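You operate a simulated robot arm through the tools that you are given. There is no shell and no other tool.

The job below is to be done with a simulated robot arm. You get a single attempt, and the scene is never put back.

Task
Slide the ray lamp's shutter shut, switch it off and line up mirrors Q and T.
Fine: shutter before switch; Q and T end turned the same way as the other four mirrors, which stay as they are.

Only the result counts: the job must be done as asked and must still hold three seconds after the hand-in. Knocking over, shifting, dropping, spilling or breaking anything else fails it.

Robot
A 7-joint arm with a two-finger parallel gripper, fixed in place. Base frame: the origin is at the foot of the arm, x ahead of it, y to its left, z up; the work surface is at about z = 822. Units: mm, rad, N and s.
With the tool pointing down near the work surface it reaches from about 380 to 800 mm from the base axis. Its first joint turns from -2.496 to 2.496 rad. Payload 3 kg.
Tool frame: the origin (TCP) lies between the finger pads and is the grasp point; the fingertips stand 30 mm ahead of it; z points along the fingers, y is the line along which they close. Largest opening 110 mm; finger width 20, thickness 10; the body of the gripper, 48 by 112 mm, starts 55 mm behind the TCP.
Orientation is that of the tool frame in the base frame, as a unit quaternion [x, y, z, w]. With the fingers straight down and closing along the base's y, the tool's x points along the base's -x, its y along +y and its z along -z.

Tools
- The arm moves only by the tool servo_tool. Its argument "plan" is a list that holds one entry, the list of rows, each a list of 7 numbers: the shift along the base's x, y, z in mm, then the turn, a rotation vector about the base's x, y, z in rad, then the opening, from 0 (shut) to 1 (fully open). In form: [[[dx, dy, dz, rx, ry, rz, grip], ...]]. A call has 1 to 20 rows; each row shifts and turns the commanded pose from where the row before left it. Rows are played at 5 a second. More than 50 mm and 0.15 rad between two rows, or a gripper value outside its range, and nothing of the call is played. Where a pose cannot be reached the arm comes as near as it can. A force on the tool above 80 N (or 10 N above the force at the start of the call, whichever is more), or a blocked arm, ends the call early, and 0.2 s more pass. The fingers move at their own pace (about 153 mm/s each) and stop on an object; they squeeze with about 43 N. The grip force told is the motor's: it shows also when the fingers shut on nothing. Time passes only in rows, and 0.2 s behind the last, so rows that do not move let the fingers close. The reply holds the time, the measured pose of the TCP, the force on the tool along the base axes, the opening and the grip force, in the units named above and with some noise, with the torque about the TCP (base axes, N m) and any sound that the robot's microphone picked up, and new pictures: "pictures" is both (left out), scene, wrist or none.
- Cameras (640 x 400 px; columns grow to the right, rows downward): "scene" is fixed at [46.9, -649.6, 1428.3]; the picture's right is [0.80, -0.60, 0.00], its down [-0.32, -0.43, -0.84] and it looks along [0.50, 0.68, -0.54] (base axes); focal length 331 px, centre (320, 200). "wrist" rides on the gripper at [72, 17, -103] in the tool frame; the picture's right is [-0.23, 0.97, 0.00], its down [-0.76, -0.18, -0.62] and it looks along [-0.61, -0.14, 0.78] (tool axes); focal length 222 px, centre (320, 200). There is no depth. A picture from a camera that has moved, and an enlarged one, comes with that camera's place and axes in the base frame and with its lens.
- slide_trunk(by): slides the trunk up (or, below 0, down) by that many mm; the arm rides with it, the base frame stays. It gives what a move gives, with no picture.
- zoom(camera, box): a new picture of the part [left, top, right, bottom] of that camera's present view, enlarged. It takes no simulated time.
- close_job(): hands the job in; it is judged then, once.

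Places have to be worked out from the pictures, the camera data and where the tool is seen. Open the gripper and draw the arm clear of the work before you hand the job in, unless the task says otherwise.

The tools are called after ">>>" by a JSON object that holds its "method" and its "body". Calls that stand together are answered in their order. servo_tool: Moves the arm, as the interface text tells. Its arguments: {"type":"object","properties":{"plan":{"type":"array","items":{"type":"array","items":{"type":"array","items":{"type":"number"}}}},"pictures":{"type":"string","enum":["both","scene","wrist","none"]}},"required":["plan"]} The other tools are called the same way: slide_trunk (by) slides the trunk up or down; zoom (camera, box) takes an enlarged picture of a part of a camera's view; close_job () hands the job in.

At the start:

```text
clock: 0.0
tool_pos: [497.0, 112.8, 1202.1]
tcp_rot: [0.001, 1.0, 0.0, 0.001]
ft_force: [0.0, -0.8, 0.1]
ft_torque: [0.02, 0.02, -0.01]
width: 110.0
gripper_force: 0.0
trunk travel left (down, up): [-425.0, 65.0]
```

scene: 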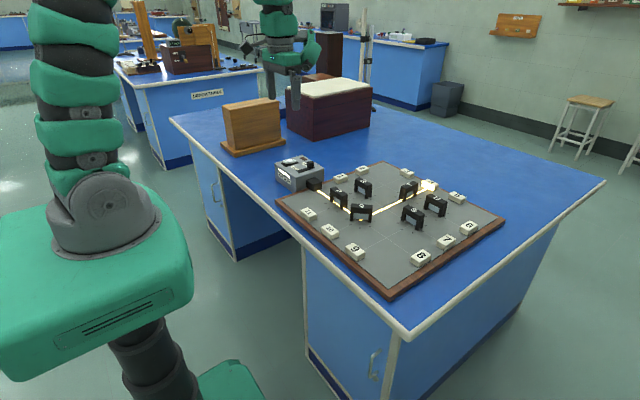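
wrist: 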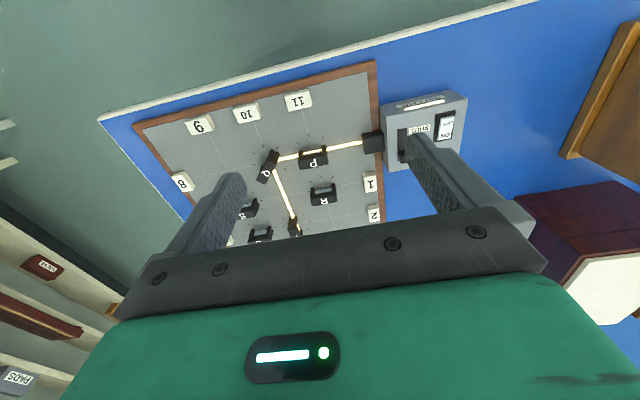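

The scene shows a mirror board with a lamp box behind it. I'll zoom in on the board and lamp in both cameras before moving.

>>> {"method": "zoom", "body": {"camera": "scene", "box": [260, 140, 420, 240]}}

>>> {"method": "zoom", "body": {"camera": "scene", "box": [340, 160, 500, 260]}}

>>> {"method": "zoom", "body": {"camera": "wrist", "box": [340, 70, 500, 170]}}

>>> {"method": "zoom", "body": {"camera": "wrist", "box": [220, 130, 380, 230]}}

```text
4.00 times, centred on (340, 190) of scene
camera zoom: at [46.9, -649.6, 1428.3], right [0.8, -0.6, 0.0], down [-0.32, -0.43, -0.84], along [0.5, 0.68, -0.54], focal length 1324 px, centre (240, 240)
```

zoom: 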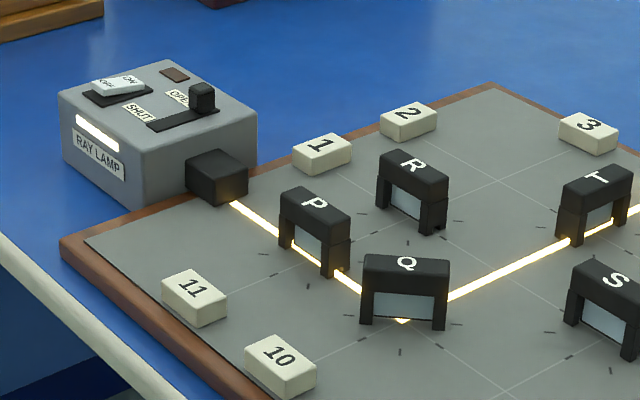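

```text
4.00 times, centred on (420, 210) of scene
camera zoom: at [46.9, -649.6, 1428.3], right [0.8, -0.6, 0.0], down [-0.32, -0.43, -0.84], along [0.5, 0.68, -0.54], focal length 1324 px, centre (-80, 160)
```

zoom: 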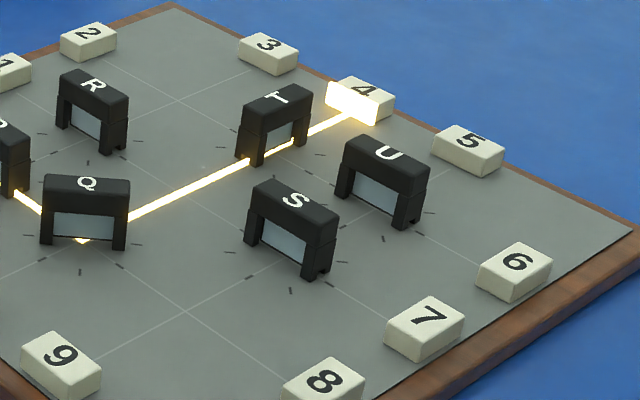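

```text
4.00 times, centred on (420, 120) of wrist
camera zoom: at [424.7, 129.5, 1306.4], right [0.23, 0.97, 0.0], down [0.76, -0.18, 0.62], along [0.61, -0.14, -0.78], focal length 888 px, centre (-80, 520)
```

zoom: 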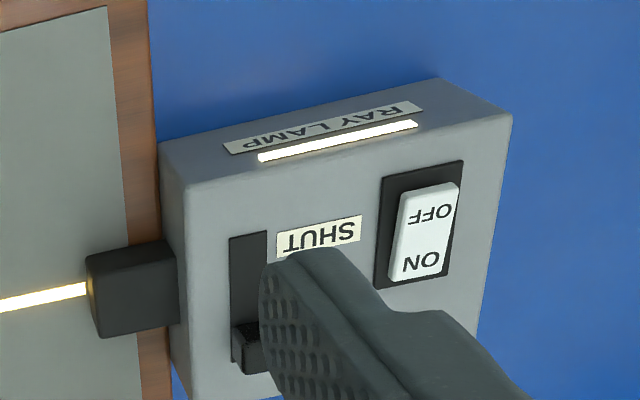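

```text
4.00 times, centred on (300, 180) of wrist
camera zoom: at [424.7, 129.5, 1306.4], right [0.23, 0.97, 0.0], down [0.76, -0.18, 0.62], along [0.61, -0.14, -0.78], focal length 888 px, centre (400, 280)
```

zoom: 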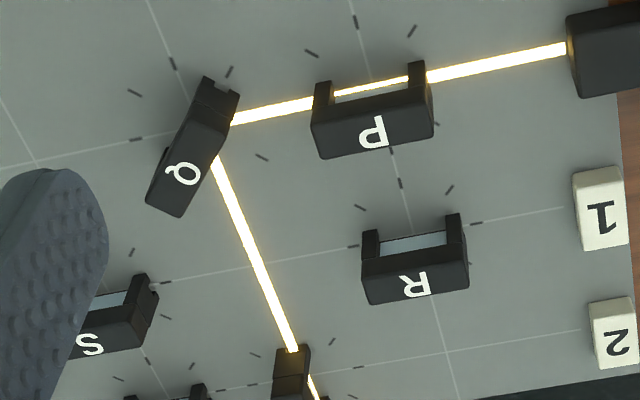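

The two cameras' rays for the same lamp corner don't meet exactly, so I want to check the calibration against where the gripper is seen. I zoom on the gripper in the scene view and the fingertips in the wrist view.

>>> {"method": "zoom", "body": {"camera": "scene", "box": [240, 40, 360, 115]}}

>>> {"method": "zoom", "body": {"camera": "wrist", "box": [200, 110, 480, 285]}}

>>> {"method": "zoom", "body": {"camera": "wrist", "box": [90, 40, 410, 240]}}

```text
5.33 times, centred on (300, 78) of scene
camera zoom: at [46.9, -649.6, 1428.3], right [0.8, -0.6, 0.0], down [-0.32, -0.43, -0.84], along [0.5, 0.68, -0.54], focal length 1765 px, centre (427, 853)
```

zoom: 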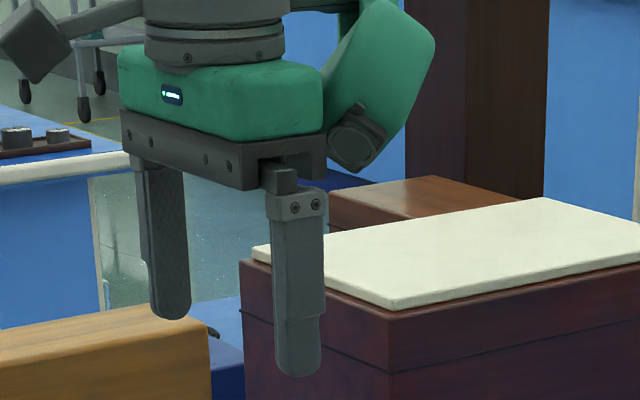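

```text
2.29 times, centred on (340, 198) of wrist
camera zoom: at [424.7, 129.5, 1306.4], right [0.23, 0.97, 0.0], down [0.76, -0.18, 0.62], along [0.61, -0.14, -0.78], focal length 508 px, centre (274, 206)
```

zoom: 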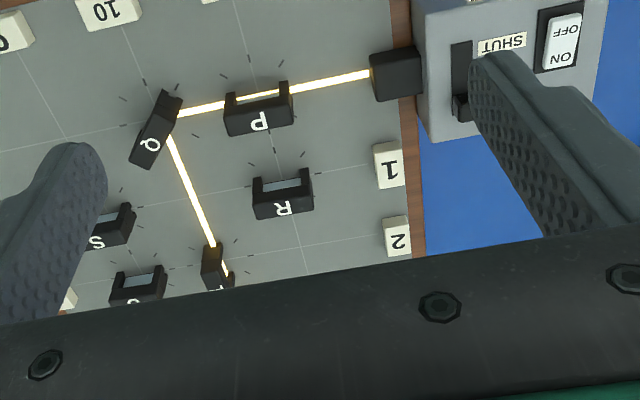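

```text
2.00 times, centred on (250, 140) of wrist
camera zoom: at [424.7, 129.5, 1306.4], right [0.23, 0.97, 0.0], down [0.76, -0.18, 0.62], along [0.61, -0.14, -0.78], focal length 444 px, centre (460, 320)
```

zoom: 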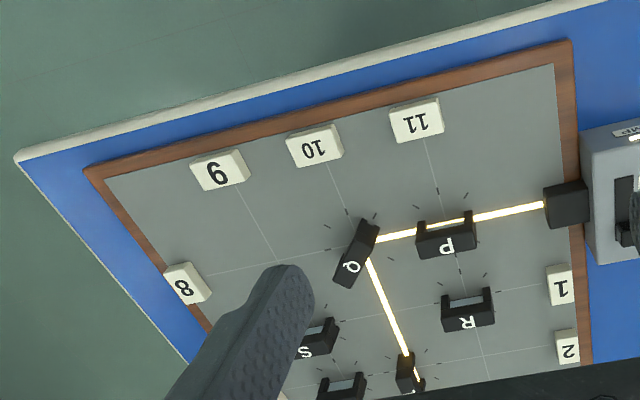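

The tool's seen position agrees well with the camera data (the scene view is shallow, so small pixel errors there mean ~10 mm). From the wrist view I judge the lamp at about x 587+, y 222–358, top z≈888, with the shutter lever near (670,245) and the rocker near (634,328). I move above the lamp for a closer look.

>>> {"method": "servo_tool", "body": {"plan": [[[20, 21, -20, 0, 0, 0, 1], [20, 21, -20, 0, 0, 0, 1], [20, 21, -20, 0, 0, 0, 1], [20, 21, -20, 0, 0, 0, 1], [20, 21, -20, 0, 0, 0, 1], [20, 21, -20, 0, 0, 0, 1], [20, 21, -20, 0, 0, 0, 1], [0, 0, 0, 0, 0, 0, 1]]]}}

>>> {"method": "zoom", "body": {"camera": "scene", "box": [390, 165, 470, 215]}}

>>> {"method": "zoom", "body": {"camera": "scene", "box": [320, 165, 400, 215]}}

```text
clock: 1.8
tool_pos: [638.5, 259.4, 1064.2]
tcp_rot: [-0.001, 1.0, 0.0, -0.001]
ft_force: [0.6, 0.8, 0.1]
ft_torque: [-0.02, 0.03, -0.02]
width: 109.7
gripper_force: 0.0
trunk travel left (down, up): [-425.0, 65.0]
camera wrist: at [565.9, 276.7, 1166.9], right [0.23, 0.97, 0.0], down [0.76, -0.18, 0.62], along [0.61, -0.14, -0.78], focal length 222 px, centre (320, 200)
```

scene: 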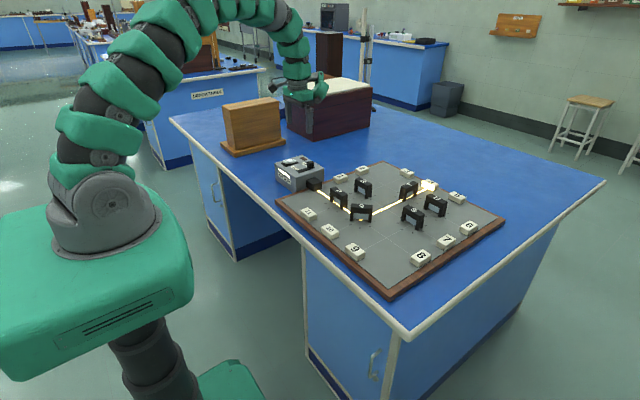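
wrist: 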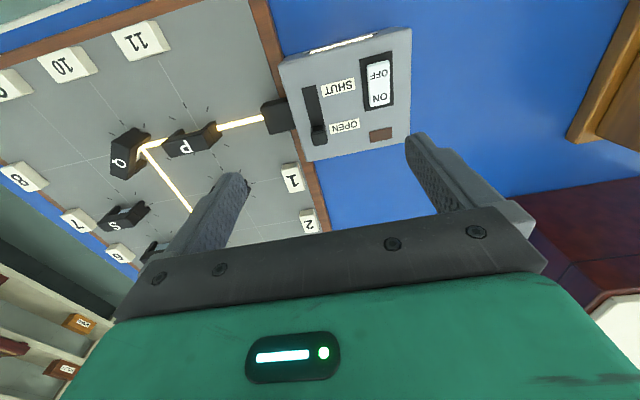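

```text
8.00 times, centred on (430, 190) of scene
camera zoom: at [46.9, -649.6, 1428.3], right [0.8, -0.6, 0.0], down [-0.32, -0.43, -0.84], along [0.5, 0.68, -0.54], focal length 2648 px, centre (-560, 280)
```

zoom: 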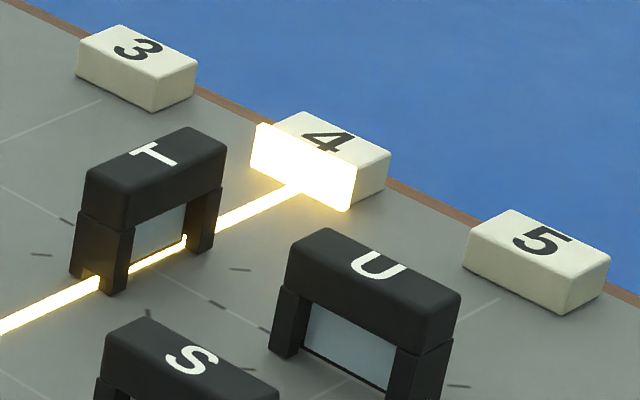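

```text
8.00 times, centred on (360, 190) of scene
camera zoom: at [46.9, -649.6, 1428.3], right [0.8, -0.6, 0.0], down [-0.32, -0.43, -0.84], along [0.5, 0.68, -0.54], focal length 2648 px, centre (0, 280)
```

zoom: 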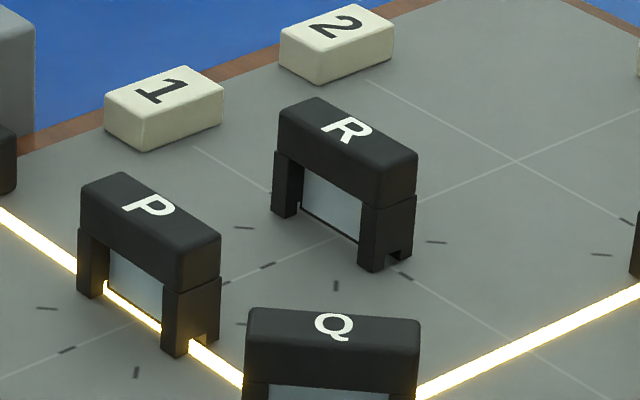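

T's letter reads toward +x while P/R/S/U read toward −y, so T needs −90° and Q −45° about z. Now I zoom on the lamp in the wrist view to place the lever and rocker.

>>> {"method": "zoom", "body": {"camera": "wrist", "box": [260, 20, 420, 120]}}

>>> {"method": "zoom", "body": {"camera": "wrist", "box": [270, 70, 420, 164]}}

>>> {"method": "zoom", "body": {"camera": "scene", "box": [268, 145, 332, 185]}}

```text
4.00 times, centred on (340, 70) of wrist
camera zoom: at [565.9, 276.7, 1166.9], right [0.23, 0.97, 0.0], down [0.76, -0.18, 0.62], along [0.61, -0.14, -0.78], focal length 888 px, centre (240, 720)
```

zoom: 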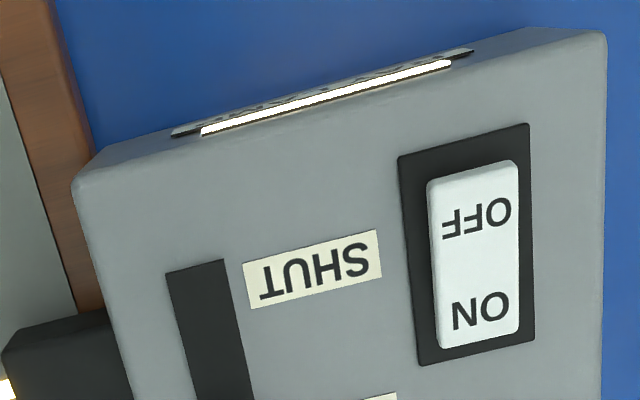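

```text
4.26 times, centred on (345, 117) of wrist
camera zoom: at [565.9, 276.7, 1166.9], right [0.23, 0.97, 0.0], down [0.76, -0.18, 0.62], along [0.61, -0.14, -0.78], focal length 945 px, centre (214, 553)
```

zoom: 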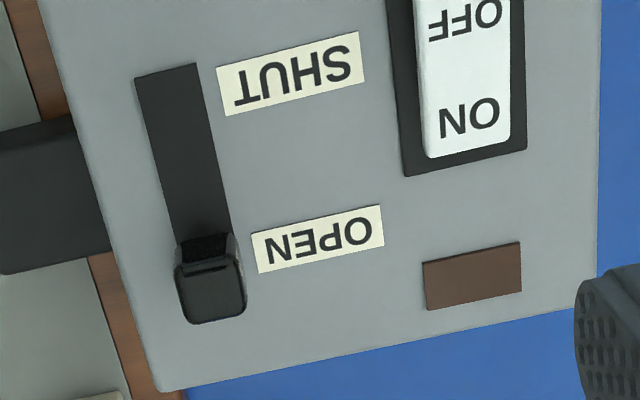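

```text
10.00 times, centred on (300, 165) of scene
camera zoom: at [46.9, -649.6, 1428.3], right [0.8, -0.6, 0.0], down [-0.32, -0.43, -0.84], along [0.5, 0.68, -0.54], focal length 3310 px, centre (520, 550)
```

zoom: 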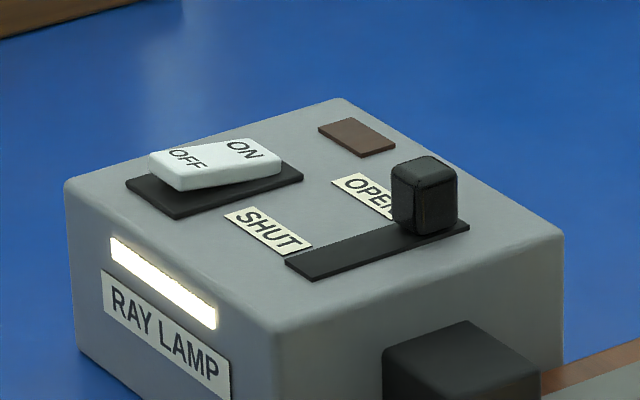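

The rocker's OFF end is the raised one (near x≈615–624, y≈331), and the lever sits at the OPEN (+x) end near (677,248), top z≈892, with the lamp top at about z≈874. I'll shut the fingers and go behind the lever (+x side), still high, to check alignment.

>>> {"method": "servo_tool", "body": {"plan": [[[18, -3, -16, 0, 0, 0, 0], [18, -3, -16, 0, 0, 0, 0], [18, -3, -16, 0, 0, 0, 0], [17, -2, -14, 0, 0, 0, 0], [0, 0, 0, 0, 0, 0, 0], [0, 0, 0, 0, 0, 0, 0]]]}}

>>> {"method": "zoom", "body": {"camera": "wrist", "box": [240, 60, 400, 160]}}

>>> {"method": "zoom", "body": {"camera": "scene", "box": [268, 100, 364, 160]}}

```text
clock: 3.2
tool_pos: [709.0, 248.7, 1001.8]
tcp_rot: [0.0, 1.0, 0.0, 0.0]
ft_force: [-0.3, 0.4, 0.0]
ft_torque: [0.01, -0.01, -0.02]
width: 0.0
gripper_force: 37.3
trunk travel left (down, up): [-425.0, 65.0]
camera wrist: at [636.3, 265.2, 1105.1], right [0.23, 0.97, 0.0], down [0.76, -0.18, 0.62], along [0.61, -0.14, -0.78], focal length 222 px, centre (320, 200)
```

scene: 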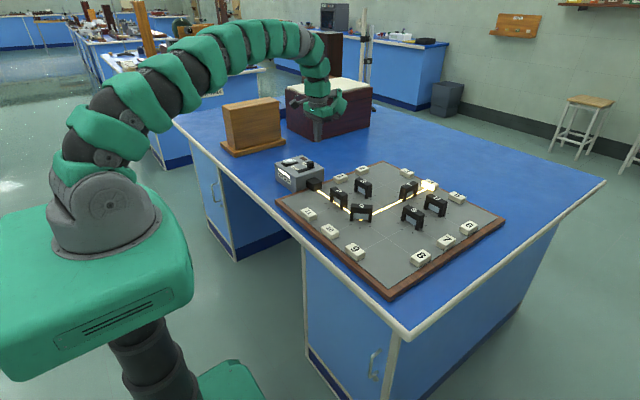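
wrist: 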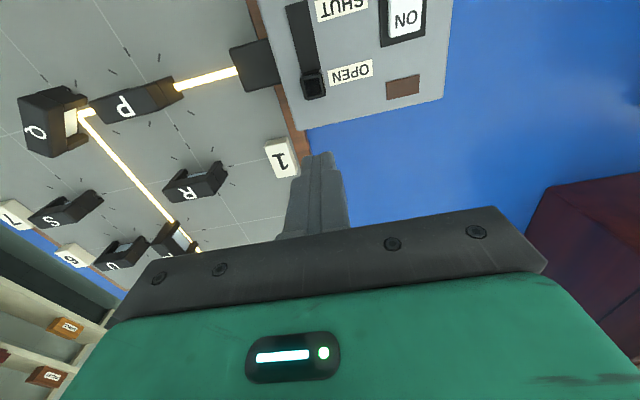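

```text
4.00 times, centred on (320, 110) of wrist
camera zoom: at [636.3, 265.2, 1105.1], right [0.23, 0.97, 0.0], down [0.76, -0.18, 0.62], along [0.61, -0.14, -0.78], focal length 888 px, centre (320, 560)
```

zoom: 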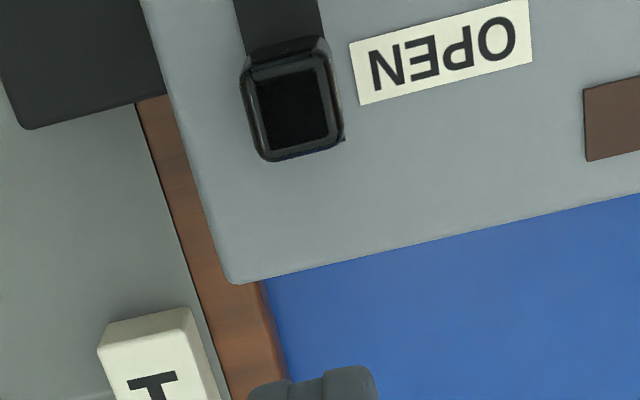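

```text
6.67 times, centred on (316, 130) of scene
camera zoom: at [46.9, -649.6, 1428.3], right [0.8, -0.6, 0.0], down [-0.32, -0.43, -0.84], along [0.5, 0.68, -0.54], focal length 2207 px, centre (347, 667)
```

zoom: 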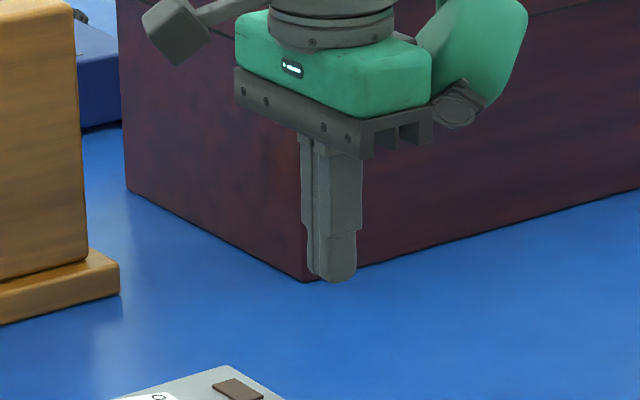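

The lever's top is centred near (676,250) with its +x face at about x≈687; the fingers are at x≈709, clear behind it, and the lamp top is about z≈873. I descend so the fingertips are at about z≈885, watching the force.

>>> {"method": "servo_tool", "body": {"plan": [[[0, 0, -20, 0, 0, 0, 0], [0, 0, -20, 0, 0, 0, 0], [0, 0, -20, 0, 0, 0, 0], [0, 0, -15, 0, 0, 0, 0], [0, 0, -10, 0, 0, 0, 0], [0, 0, 0, 0, 0, 0, 0]]]}}

>>> {"method": "zoom", "body": {"camera": "scene", "box": [268, 135, 348, 185]}}

>>> {"method": "zoom", "body": {"camera": "wrist", "box": [240, 60, 400, 160]}}

```text
clock: 4.6
tool_pos: [709.0, 248.3, 917.2]
tcp_rot: [0.0, 1.0, 0.0, 0.001]
ft_force: [0.4, 0.1, 0.4]
ft_torque: [0.01, 0.0, 0.03]
width: 0.1
gripper_force: 38.0
trunk travel left (down, up): [-425.0, 65.0]
camera wrist: at [635.8, 266.0, 1020.0], right [0.23, 0.97, 0.0], down [0.76, -0.18, 0.62], along [0.61, -0.14, -0.78], focal length 222 px, centre (320, 200)
```

scene: 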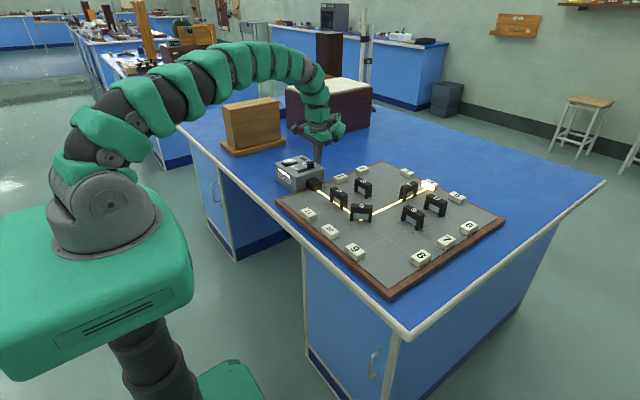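
wrist: 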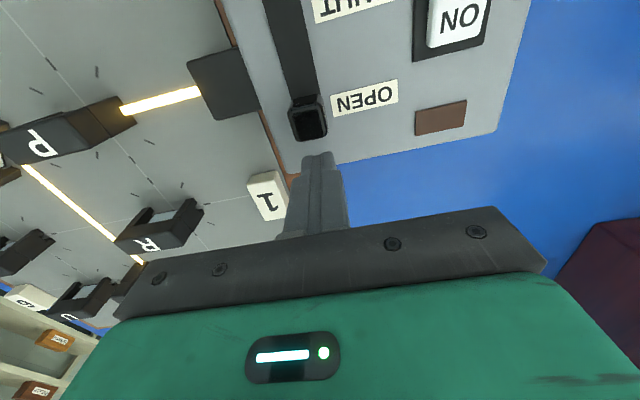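

```text
8.00 times, centred on (308, 160) of scene
camera zoom: at [46.9, -649.6, 1428.3], right [0.8, -0.6, 0.0], down [-0.32, -0.43, -0.84], along [0.5, 0.68, -0.54], focal length 2648 px, centre (416, 520)
```

zoom: 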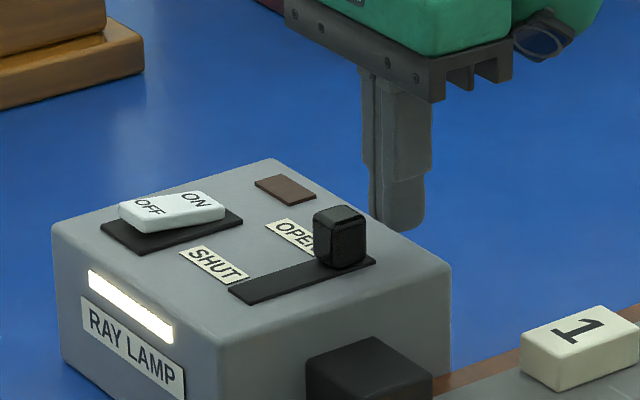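

```text
4.00 times, centred on (320, 110) of wrist
camera zoom: at [635.8, 266.0, 1020.0], right [0.23, 0.97, 0.0], down [0.76, -0.18, 0.62], along [0.61, -0.14, -0.78], focal length 888 px, centre (320, 560)
```

zoom: 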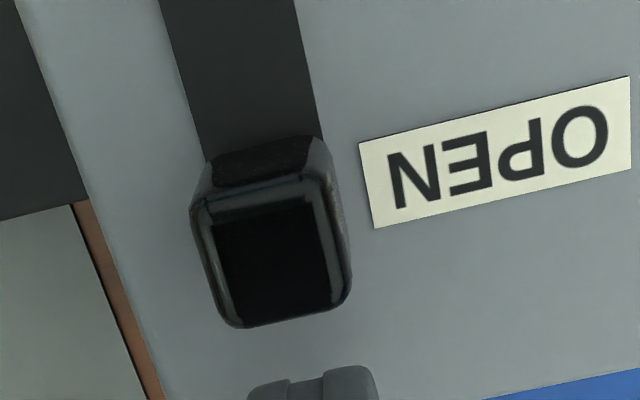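

The fingertips (z≈887) sit just behind the lever's +x face (~x 687) and level in y. I lower 4 mm and push in −x in small rows, checking the force.

>>> {"method": "servo_tool", "body": {"plan": [[[0, 0, -4, 0, 0, 0, 0], [-4, 0, 0, 0, 0, 0, 0], [-4, 0, 0, 0, 0, 0, 0], [-4, 0, 0, 0, 0, 0, 0], [-4, 0, 0, 0, 0, 0, 0], [-4, 0, 0, 0, 0, 0, 0], [-4, 0, 0, 0, 0, 0, 0]]], "pictures": "wrist"}}

>>> {"method": "zoom", "body": {"camera": "scene", "box": [268, 135, 348, 185]}}

```text
clock: 6.2
tool_pos: [684.2, 248.5, 912.5]
tcp_rot: [0.0, 1.0, 0.0, 0.0]
ft_force: [0.2, 0.2, 0.8]
ft_torque: [0.02, 0.0, 0.0]
width: 0.0
gripper_force: 37.7
trunk travel left (down, up): [-425.0, 65.0]
camera wrist: at [612.1, 265.5, 1016.0], right [0.23, 0.97, 0.0], down [0.76, -0.18, 0.62], along [0.61, -0.14, -0.78], focal length 222 px, centre (320, 200)
```

wrist: 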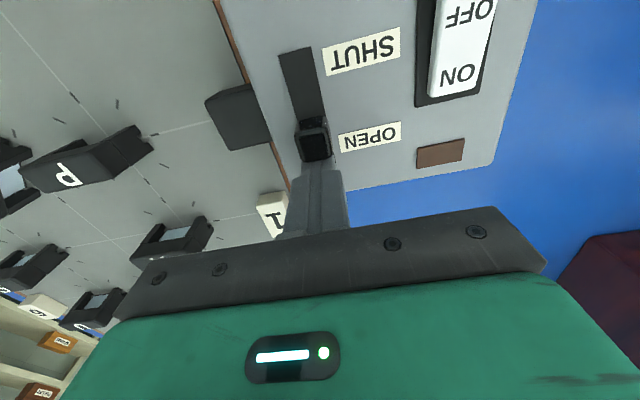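

```text
8.00 times, centred on (308, 160) of scene
camera zoom: at [46.9, -649.6, 1428.3], right [0.8, -0.6, 0.0], down [-0.32, -0.43, -0.84], along [0.5, 0.68, -0.54], focal length 2648 px, centre (416, 520)
```

zoom: 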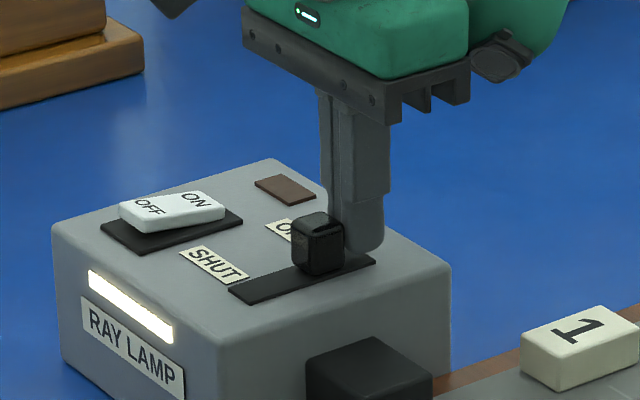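

The lever is moving with almost no force and the beam has vanished. I keep pushing in −x another 24 mm.

>>> {"method": "servo_tool", "body": {"plan": [[[-4, 0, 0, 0, 0, 0, 0], [-4, 0, 0, 0, 0, 0, 0], [-4, 0, 0, 0, 0, 0, 0], [-4, 0, 0, 0, 0, 0, 0], [-4, 0, 0, 0, 0, 0, 0], [-4, 0, 0, 0, 0, 0, 0]]], "pictures": "wrist"}}

>>> {"method": "zoom", "body": {"camera": "scene", "box": [268, 135, 348, 185]}}

```text
clock: 7.6
tool_pos: [660.5, 248.6, 912.8]
tcp_rot: [0.0, 1.0, 0.0, 0.0]
ft_force: [-0.5, -0.4, -0.3]
ft_torque: [0.0, -0.01, -0.01]
width: 0.2
gripper_force: 37.6
trunk travel left (down, up): [-425.0, 65.0]
camera wrist: at [587.9, 265.8, 1015.3], right [0.23, 0.97, 0.0], down [0.76, -0.18, 0.62], along [0.61, -0.14, -0.78], focal length 222 px, centre (320, 200)
```

wrist: 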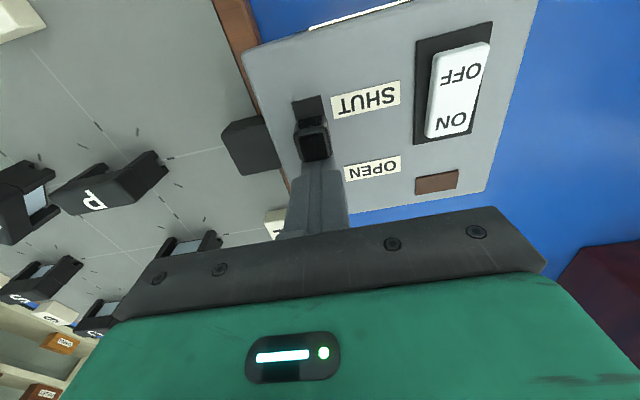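

```text
8.00 times, centred on (308, 160) of scene
camera zoom: at [46.9, -649.6, 1428.3], right [0.8, -0.6, 0.0], down [-0.32, -0.43, -0.84], along [0.5, 0.68, -0.54], focal length 2648 px, centre (416, 520)
```

zoom: 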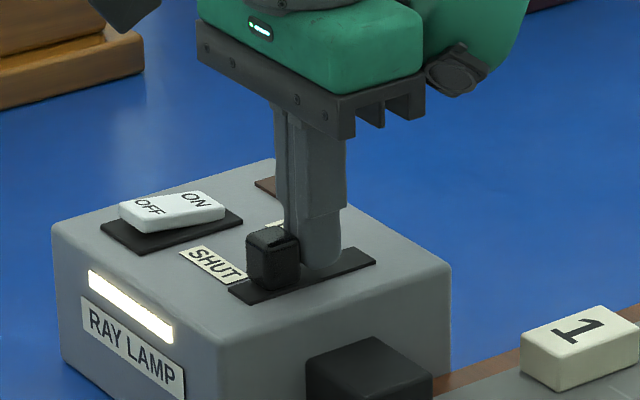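

About 10 mm of slot still shows ahead of the lever; force is still nil. I push on in 2 mm rows.

>>> {"method": "servo_tool", "body": {"plan": [[[-2, 0, 0, 0, 0, 0, 0], [-2, 0, 0, 0, 0, 0, 0], [-2, 0, 0, 0, 0, 0, 0], [-2, 0, 0, 0, 0, 0, 0]]], "pictures": "wrist"}}

>>> {"method": "zoom", "body": {"camera": "wrist", "box": [240, 60, 400, 160]}}

>>> {"method": "zoom", "body": {"camera": "scene", "box": [268, 135, 348, 185]}}

```text
clock: 8.6
tool_pos: [652.5, 248.9, 911.4]
tcp_rot: [-0.001, 1.0, -0.001, 0.0]
ft_force: [-0.2, 0.2, -0.5]
ft_torque: [0.01, 0.03, 0.01]
width: 0.0
gripper_force: 37.3
trunk travel left (down, up): [-425.0, 65.0]
camera wrist: at [579.7, 265.5, 1015.8], right [0.23, 0.97, 0.0], down [0.76, -0.18, 0.62], along [0.61, -0.14, -0.78], focal length 222 px, centre (320, 200)
```

wrist: 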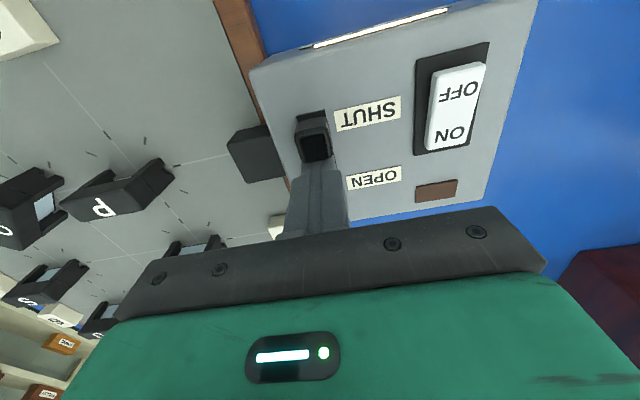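

```text
4.00 times, centred on (320, 110) of wrist
camera zoom: at [579.7, 265.5, 1015.8], right [0.23, 0.97, 0.0], down [0.76, -0.18, 0.62], along [0.61, -0.14, -0.78], focal length 888 px, centre (320, 560)
```

zoom: 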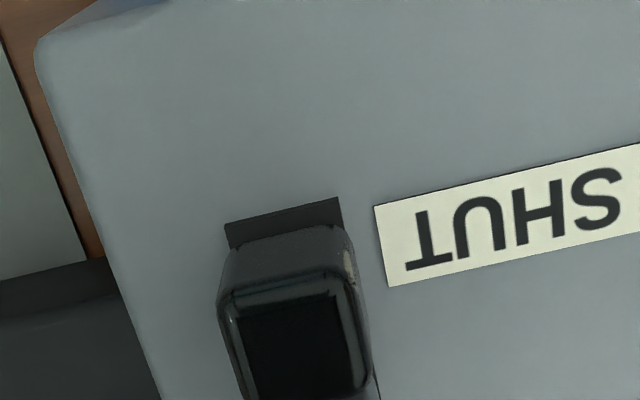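

```text
8.00 times, centred on (308, 160) of scene
camera zoom: at [46.9, -649.6, 1428.3], right [0.8, -0.6, 0.0], down [-0.32, -0.43, -0.84], along [0.5, 0.68, -0.54], focal length 2648 px, centre (416, 520)
```

zoom: 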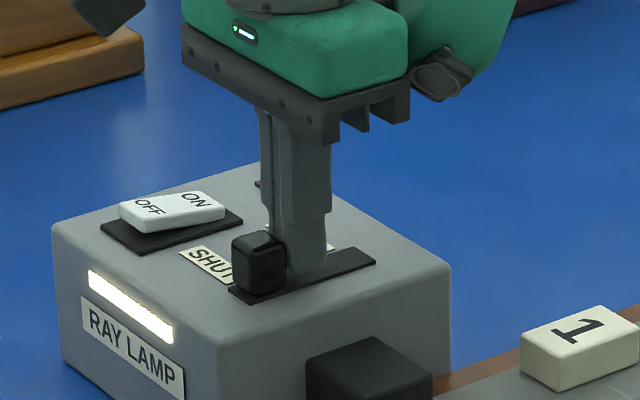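

The lever's front face is about 4 mm from the slot end now. I nudge on in 1 mm rows and watch for the force of the end stop.

>>> {"method": "servo_tool", "body": {"plan": [[[-1, 0, 0, 0, 0, 0, 0], [-1, 0, 0, 0, 0, 0, 0]]], "pictures": "wrist"}}

>>> {"method": "zoom", "body": {"camera": "wrist", "box": [240, 60, 400, 160]}}

```text
clock: 9.2
tool_pos: [650.9, 247.5, 911.4]
tcp_rot: [0.0, 1.0, 0.0, 0.0]
ft_force: [7.6, 1.8, 0.0]
ft_torque: [-0.09, -0.12, -0.01]
width: 0.3
gripper_force: 37.5
trunk travel left (down, up): [-425.0, 65.0]
camera wrist: at [578.6, 265.4, 1015.8], right [0.23, 0.97, 0.0], down [0.76, -0.18, 0.62], along [0.61, -0.14, -0.78], focal length 222 px, centre (320, 200)
```

wrist: 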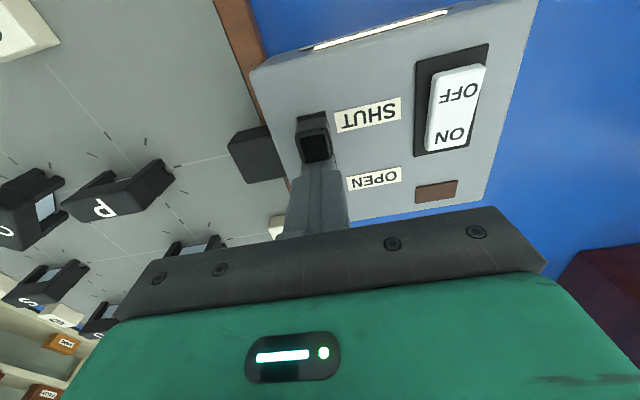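

```text
4.00 times, centred on (320, 110) of wrist
camera zoom: at [578.6, 265.4, 1015.8], right [0.23, 0.97, 0.0], down [0.76, -0.18, 0.62], along [0.61, -0.14, -0.78], focal length 888 px, centre (320, 560)
```

zoom: 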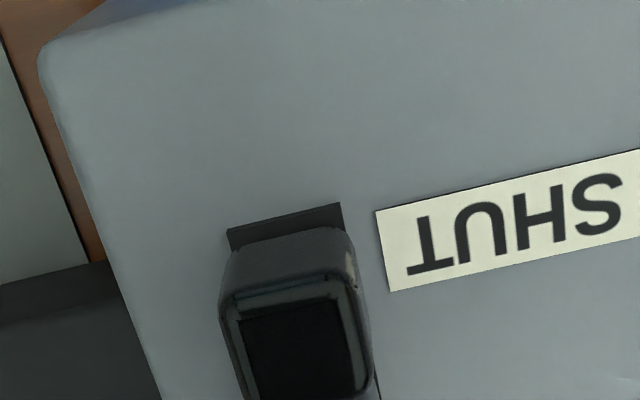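

The force rose to 7.6 N: the lever is at its SHUT stop. I back off in +x, lift, and move over the rocker's OFF end at about (618,333).

>>> {"method": "servo_tool", "body": {"plan": [[[4, 0, 0, 0, 0, 0, 0], [8, 0, 0, 0, 0, 0, 0], [0, 0, 25, 0, 0, 0, 0], [0, 0, 24, 0, 0, 0, 0], [-15, 28, 0, 0, 0, 0, 0], [-15, 28, 0, 0, 0, 0, 0], [-14, 28, 0, 0, 0, 0, 0], [0, 0, 0, 0, 0, 0, 0]]]}}

>>> {"method": "zoom", "body": {"camera": "wrist", "box": [240, 60, 400, 160]}}

>>> {"method": "zoom", "body": {"camera": "scene", "box": [260, 135, 340, 185]}}

```text
clock: 11.0
tool_pos: [618.5, 333.8, 961.6]
tcp_rot: [0.001, 1.0, 0.0, 0.0]
ft_force: [-0.5, -0.2, -0.6]
ft_torque: [0.0, -0.03, 0.03]
width: 0.0
gripper_force: 37.7
trunk travel left (down, up): [-425.0, 65.0]
camera wrist: at [545.9, 350.5, 1065.1], right [0.23, 0.97, 0.0], down [0.76, -0.18, 0.62], along [0.61, -0.14, -0.78], focal length 222 px, centre (320, 200)
```

scene: 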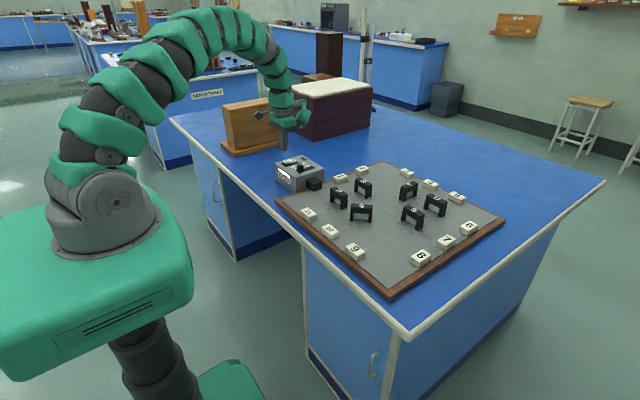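
wrist: 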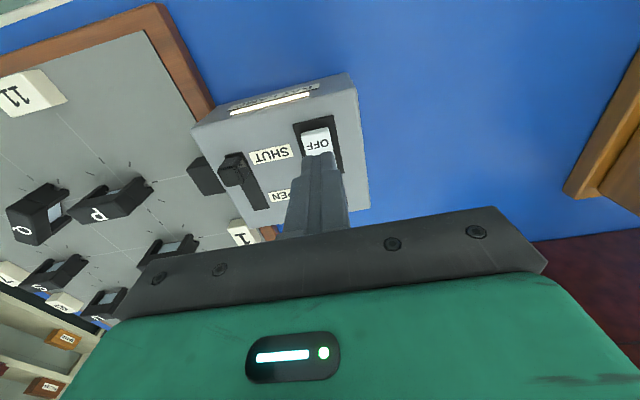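

```text
4.00 times, centred on (320, 110) of wrist
camera zoom: at [545.9, 350.5, 1065.1], right [0.23, 0.97, 0.0], down [0.76, -0.18, 0.62], along [0.61, -0.14, -0.78], focal length 888 px, centre (320, 560)
```

zoom: 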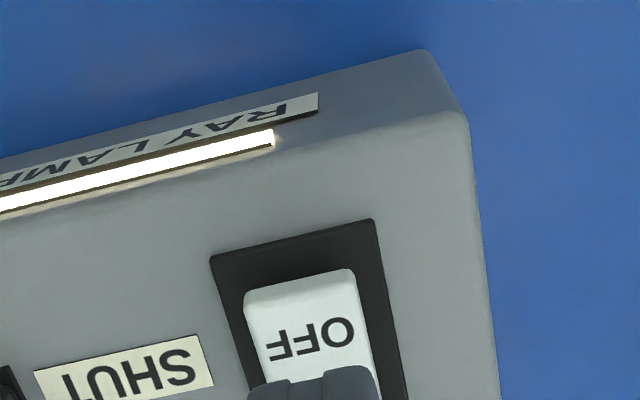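

```text
8.00 times, centred on (300, 160) of scene
camera zoom: at [46.9, -649.6, 1428.3], right [0.8, -0.6, 0.0], down [-0.32, -0.43, -0.84], along [0.5, 0.68, -0.54], focal length 2648 px, centre (480, 520)
```

zoom: 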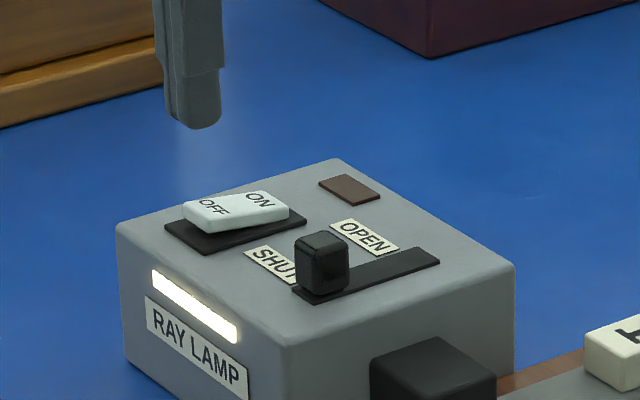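

The OFF end is at about x 611–624, y≈330. I shift 3 mm in −y and descend onto it in small steps.

>>> {"method": "servo_tool", "body": {"plan": [[[0, -3, -12, 0, 0, 0, 0], [0, 0, -12, 0, 0, 0, 0], [0, 0, -10, 0, 0, 0, 0], [0, 0, -4, 0, 0, 0, 0], [0, 0, -2, 0, 0, 0, 0]]], "pictures": "wrist"}}

>>> {"method": "zoom", "body": {"camera": "scene", "box": [260, 135, 340, 185]}}

```text
clock: 12.2
tool_pos: [619.4, 329.3, 922.8]
tcp_rot: [0.0, 1.0, 0.0, 0.0]
ft_force: [-0.1, -0.1, -0.4]
ft_torque: [-0.03, 0.02, 0.0]
width: 0.0
gripper_force: 37.4
trunk travel left (down, up): [-425.0, 65.0]
camera wrist: at [546.1, 346.5, 1024.8], right [0.23, 0.97, 0.0], down [0.76, -0.18, 0.62], along [0.61, -0.14, -0.78], focal length 222 px, centre (320, 200)
```

wrist: 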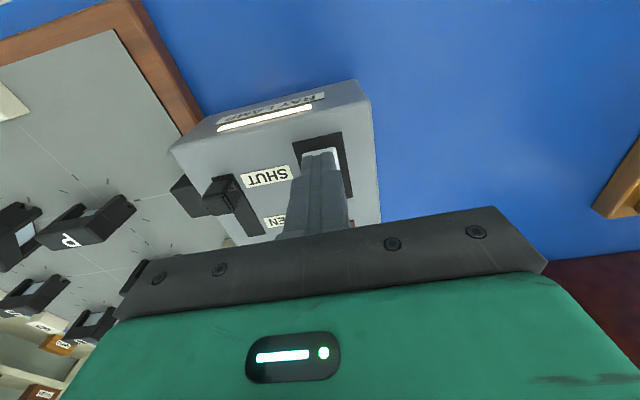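

```text
8.00 times, centred on (300, 160) of scene
camera zoom: at [46.9, -649.6, 1428.3], right [0.8, -0.6, 0.0], down [-0.32, -0.43, -0.84], along [0.5, 0.68, -0.54], focal length 2648 px, centre (480, 520)
```

zoom: 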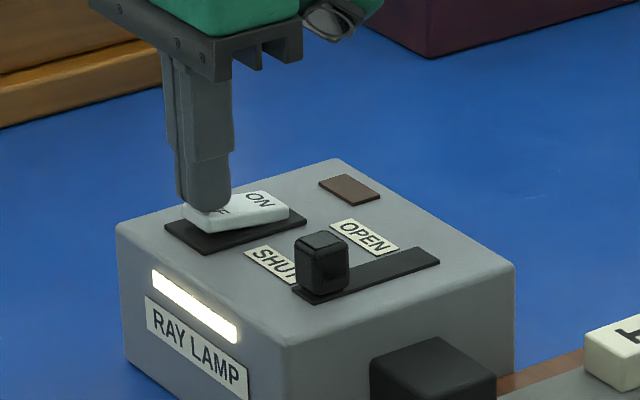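

The tips look about to touch the OFF end. I press in 2 mm rows and check force and sound.

>>> {"method": "servo_tool", "body": {"plan": [[[0, 0, -2, 0, 0, 0, 0], [0, 0, -2, 0, 0, 0, 0], [0, 0, -2, 0, 0, 0, 0]]], "pictures": "none"}}

>>> {"method": "zoom", "body": {"camera": "scene", "box": [260, 135, 340, 185]}}

```text
clock: 13.0
tool_pos: [616.7, 329.6, 915.2]
tcp_rot: [-0.001, 1.0, 0.0, 0.001]
ft_force: [-2.3, 0.7, 5.4]
ft_torque: [0.03, -0.01, 0.01]
width: 0.0
gripper_force: 37.6
trunk travel left (down, up): [-425.0, 65.0]
```

```text
8.00 times, centred on (300, 160) of scene
camera zoom: at [46.9, -649.6, 1428.3], right [0.8, -0.6, 0.0], down [-0.32, -0.43, -0.84], along [0.5, 0.68, -0.54], focal length 2648 px, centre (480, 520)
```

zoom: 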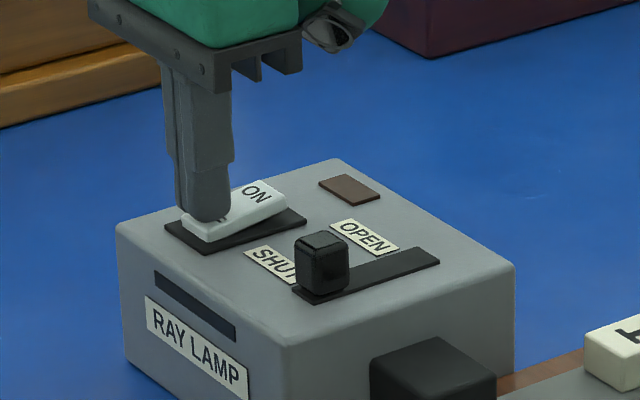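

The rocker has tipped to OFF and the lamp's light strip is dark. I lift clear and look again.

>>> {"method": "servo_tool", "body": {"plan": [[[0, 0, 6, 0, 0, 0, 0], [0, 0, 20, 0, 0, 0, 0], [0, 0, 30, 0, 0, 0, 0], [0, 0, 40, 0, 0, 0, 0], [0, 0, 0, 0, 0, 0, 0]]]}}

>>> {"method": "zoom", "body": {"camera": "scene", "box": [260, 135, 340, 185]}}

>>> {"method": "zoom", "body": {"camera": "scene", "box": [320, 165, 480, 265]}}

```text
clock: 14.2
tool_pos: [617.7, 328.2, 1012.3]
tcp_rot: [0.001, 1.0, 0.0, 0.0]
ft_force: [0.3, 0.2, 0.3]
ft_torque: [0.02, 0.01, 0.01]
width: 0.2
gripper_force: 37.4
trunk travel left (down, up): [-425.0, 65.0]
camera wrist: at [545.2, 346.5, 1115.0], right [0.23, 0.97, 0.0], down [0.76, -0.18, 0.62], along [0.61, -0.14, -0.78], focal length 222 px, centre (320, 200)
```

scene: 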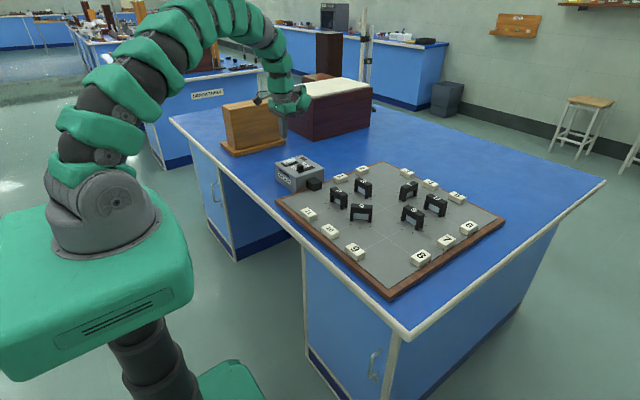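
wrist: 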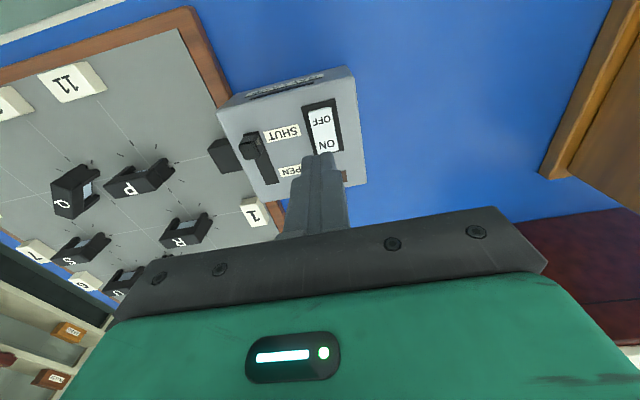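

```text
8.00 times, centred on (300, 160) of scene
camera zoom: at [46.9, -649.6, 1428.3], right [0.8, -0.6, 0.0], down [-0.32, -0.43, -0.84], along [0.5, 0.68, -0.54], focal length 2648 px, centre (480, 520)
```

zoom: 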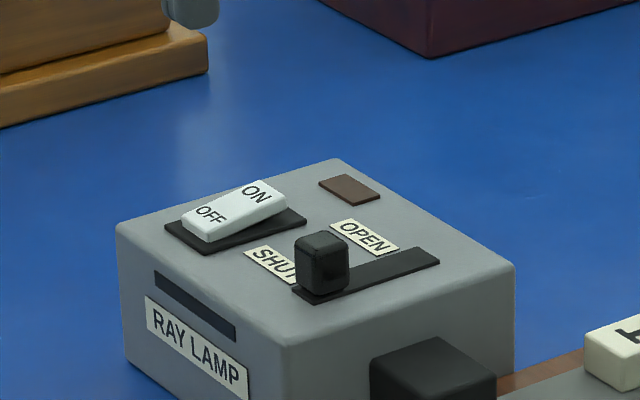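

```text
4.00 times, centred on (400, 215) of scene
camera zoom: at [46.9, -649.6, 1428.3], right [0.8, -0.6, 0.0], down [-0.32, -0.43, -0.84], along [0.5, 0.68, -0.54], focal length 1324 px, centre (0, 140)
```

zoom: 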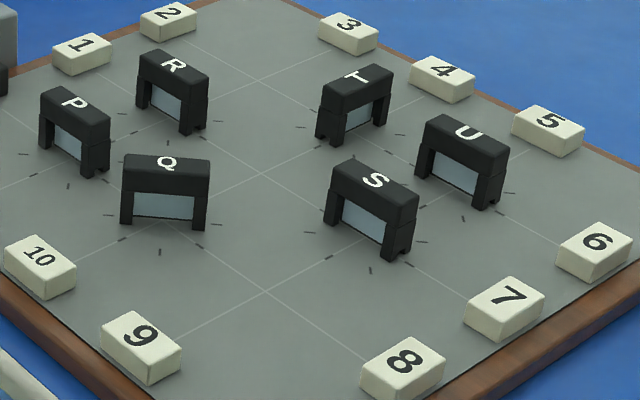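

Lamp is done: shutter shut, switch OFF, light dark. Next, Q: both cameras put its top centre at about (654,−50), z≈876 (grid pitch ~110 mm), needing the tool turned −45° to grip across its thickness. I move above it, turning on the way and opening to 55 mm.

>>> {"method": "servo_tool", "body": {"plan": [[[3.6, -38, 2, 0, 0, -0.0785, 0.5], [3.6, -38, 0, 0, 0, -0.0785, 0.5], [3.6, -38, 0, 0, 0, -0.0785, 0.5], [3.6, -38, 0, 0, 0, -0.0785, 0.5], [3.6, -38, 0, 0, 0, -0.0785, 0.5], [3.6, -38, 0, 0, 0, -0.0785, 0.5], [3.6, -38, 0, 0, 0, -0.0785, 0.5], [3.6, -38, 0, 0, 0, -0.0785, 0.5], [3.6, -38, 0, 0, 0, -0.0785, 0.5], [3.6, -38, -2, 0, 0, -0.0789, 0.5], [0, 0, 0, 0, 0, 0, 0.5]]]}}

>>> {"method": "zoom", "body": {"camera": "wrist", "box": [200, 50, 440, 200]}}

>>> {"method": "zoom", "body": {"camera": "scene", "box": [310, 140, 438, 220]}}

```text
clock: 16.6
tool_pos: [654.8, -50.0, 1008.8]
tcp_rot: [0.383, 0.924, 0.0, 0.0]
ft_force: [0.8, -0.3, 0.0]
ft_torque: [0.0, -0.03, 0.01]
width: 55.0
gripper_force: 0.0
trunk travel left (down, up): [-425.0, 65.0]
camera wrist: at [615.3, 12.3, 1113.1], right [0.85, 0.53, 0.0], down [0.41, -0.66, 0.62], along [0.33, -0.53, -0.78], focal length 222 px, centre (320, 200)
```

scene: 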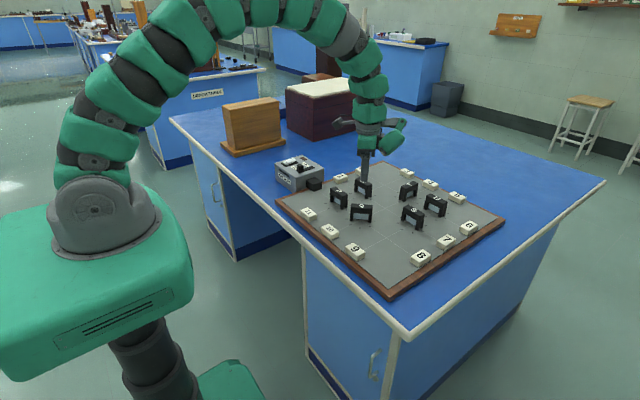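
wrist: 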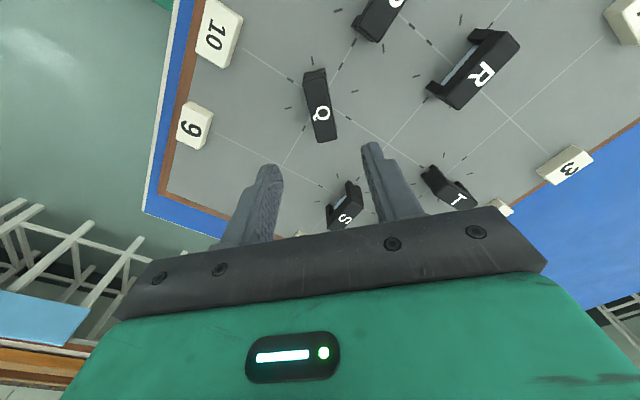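

```text
2.67 times, centred on (320, 125) of wrist
camera zoom: at [615.3, 12.3, 1113.1], right [0.85, 0.53, 0.0], down [0.41, -0.66, 0.62], along [0.33, -0.53, -0.78], focal length 592 px, centre (320, 400)
```

zoom: 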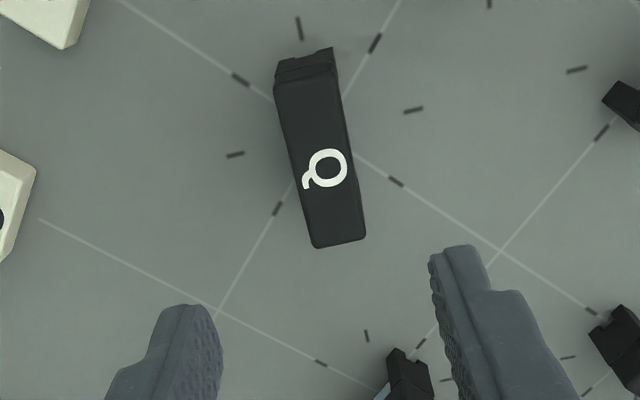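

```text
5.00 times, centred on (374, 180) of scene
camera zoom: at [46.9, -649.6, 1428.3], right [0.8, -0.6, 0.0], down [-0.32, -0.43, -0.84], along [0.5, 0.68, -0.54], focal length 1655 px, centre (50, 300)
```

zoom: 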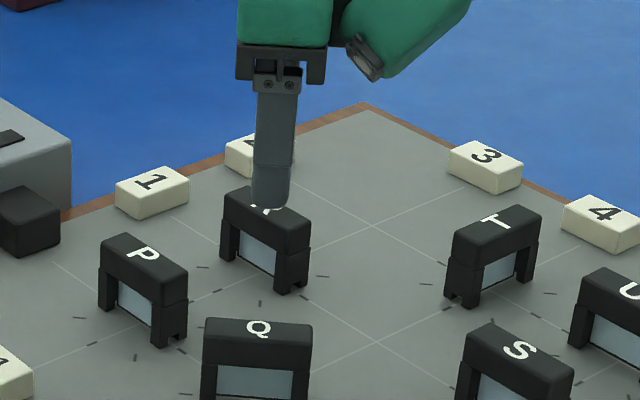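

Q's top face measures ~63×22 mm, centre ≈(654.7,−49), long axis at −45°, so the fingers are aligned within ~1 mm. I descend to TCP z≈881 with the fingers still open and check centring.

>>> {"method": "servo_tool", "body": {"plan": [[[0.4, 0.8, -20, 0, 0, 0, 0.5], [0, 0, -25, 0, 0, 0, 0.5], [0, 0, -25, 0, 0, 0, 0.5], [0, 0, -25, 0, 0, 0, 0.5], [0, 0, -20, 0, 0, 0, 0.5], [0, 0, -13, 0, 0, 0, 0.5], [0, 0, 0, 0, 0, 0, 0.5]]]}}

>>> {"method": "zoom", "body": {"camera": "wrist", "box": [220, 80, 420, 205]}}

>>> {"method": "zoom", "body": {"camera": "scene", "box": [310, 160, 438, 240]}}

```text
clock: 18.2
tool_pos: [654.2, -50.0, 883.4]
tcp_rot: [0.384, 0.923, 0.0, -0.002]
ft_force: [-0.3, 0.4, 0.3]
ft_torque: [0.01, 0.02, -0.03]
width: 55.3
gripper_force: 0.0
trunk travel left (down, up): [-425.0, 65.0]
camera wrist: at [615.7, 13.6, 986.8], right [0.85, 0.53, 0.0], down [0.41, -0.66, 0.62], along [0.33, -0.53, -0.78], focal length 222 px, centre (320, 200)
```

scene: 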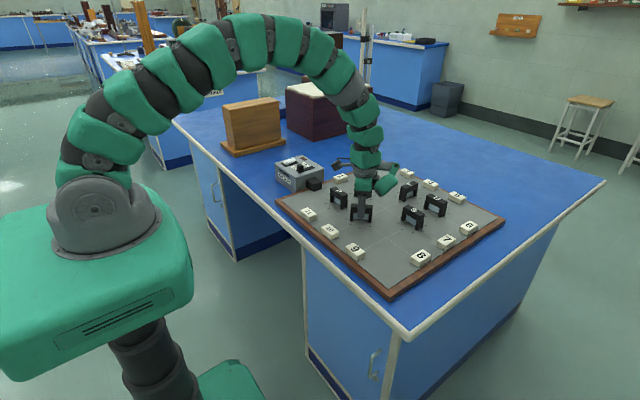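
wrist: 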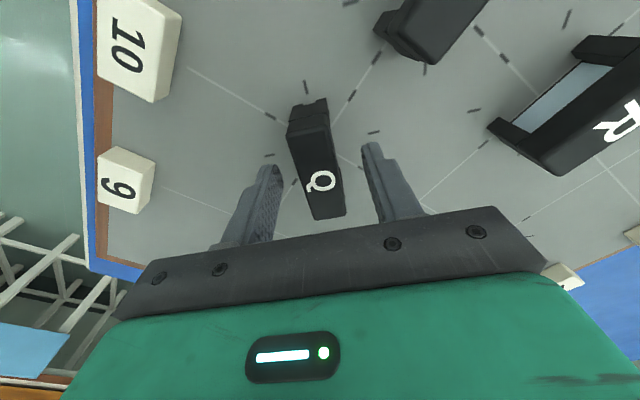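

```text
3.20 times, centred on (320, 142) of wrist
camera zoom: at [615.7, 13.6, 986.8], right [0.85, 0.53, 0.0], down [0.41, -0.66, 0.62], along [0.33, -0.53, -0.78], focal length 711 px, centre (320, 384)
```

zoom: 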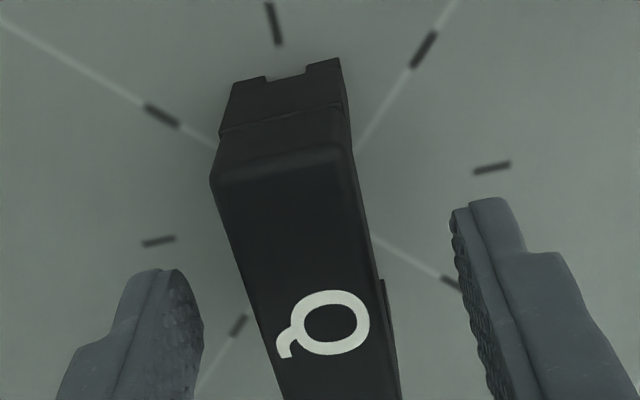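

```text
5.00 times, centred on (374, 200) of scene
camera zoom: at [46.9, -649.6, 1428.3], right [0.8, -0.6, 0.0], down [-0.32, -0.43, -0.84], along [0.5, 0.68, -0.54], focal length 1655 px, centre (50, 200)
```

zoom: 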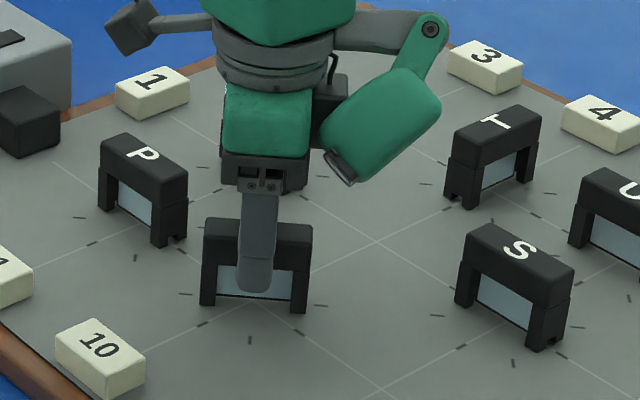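

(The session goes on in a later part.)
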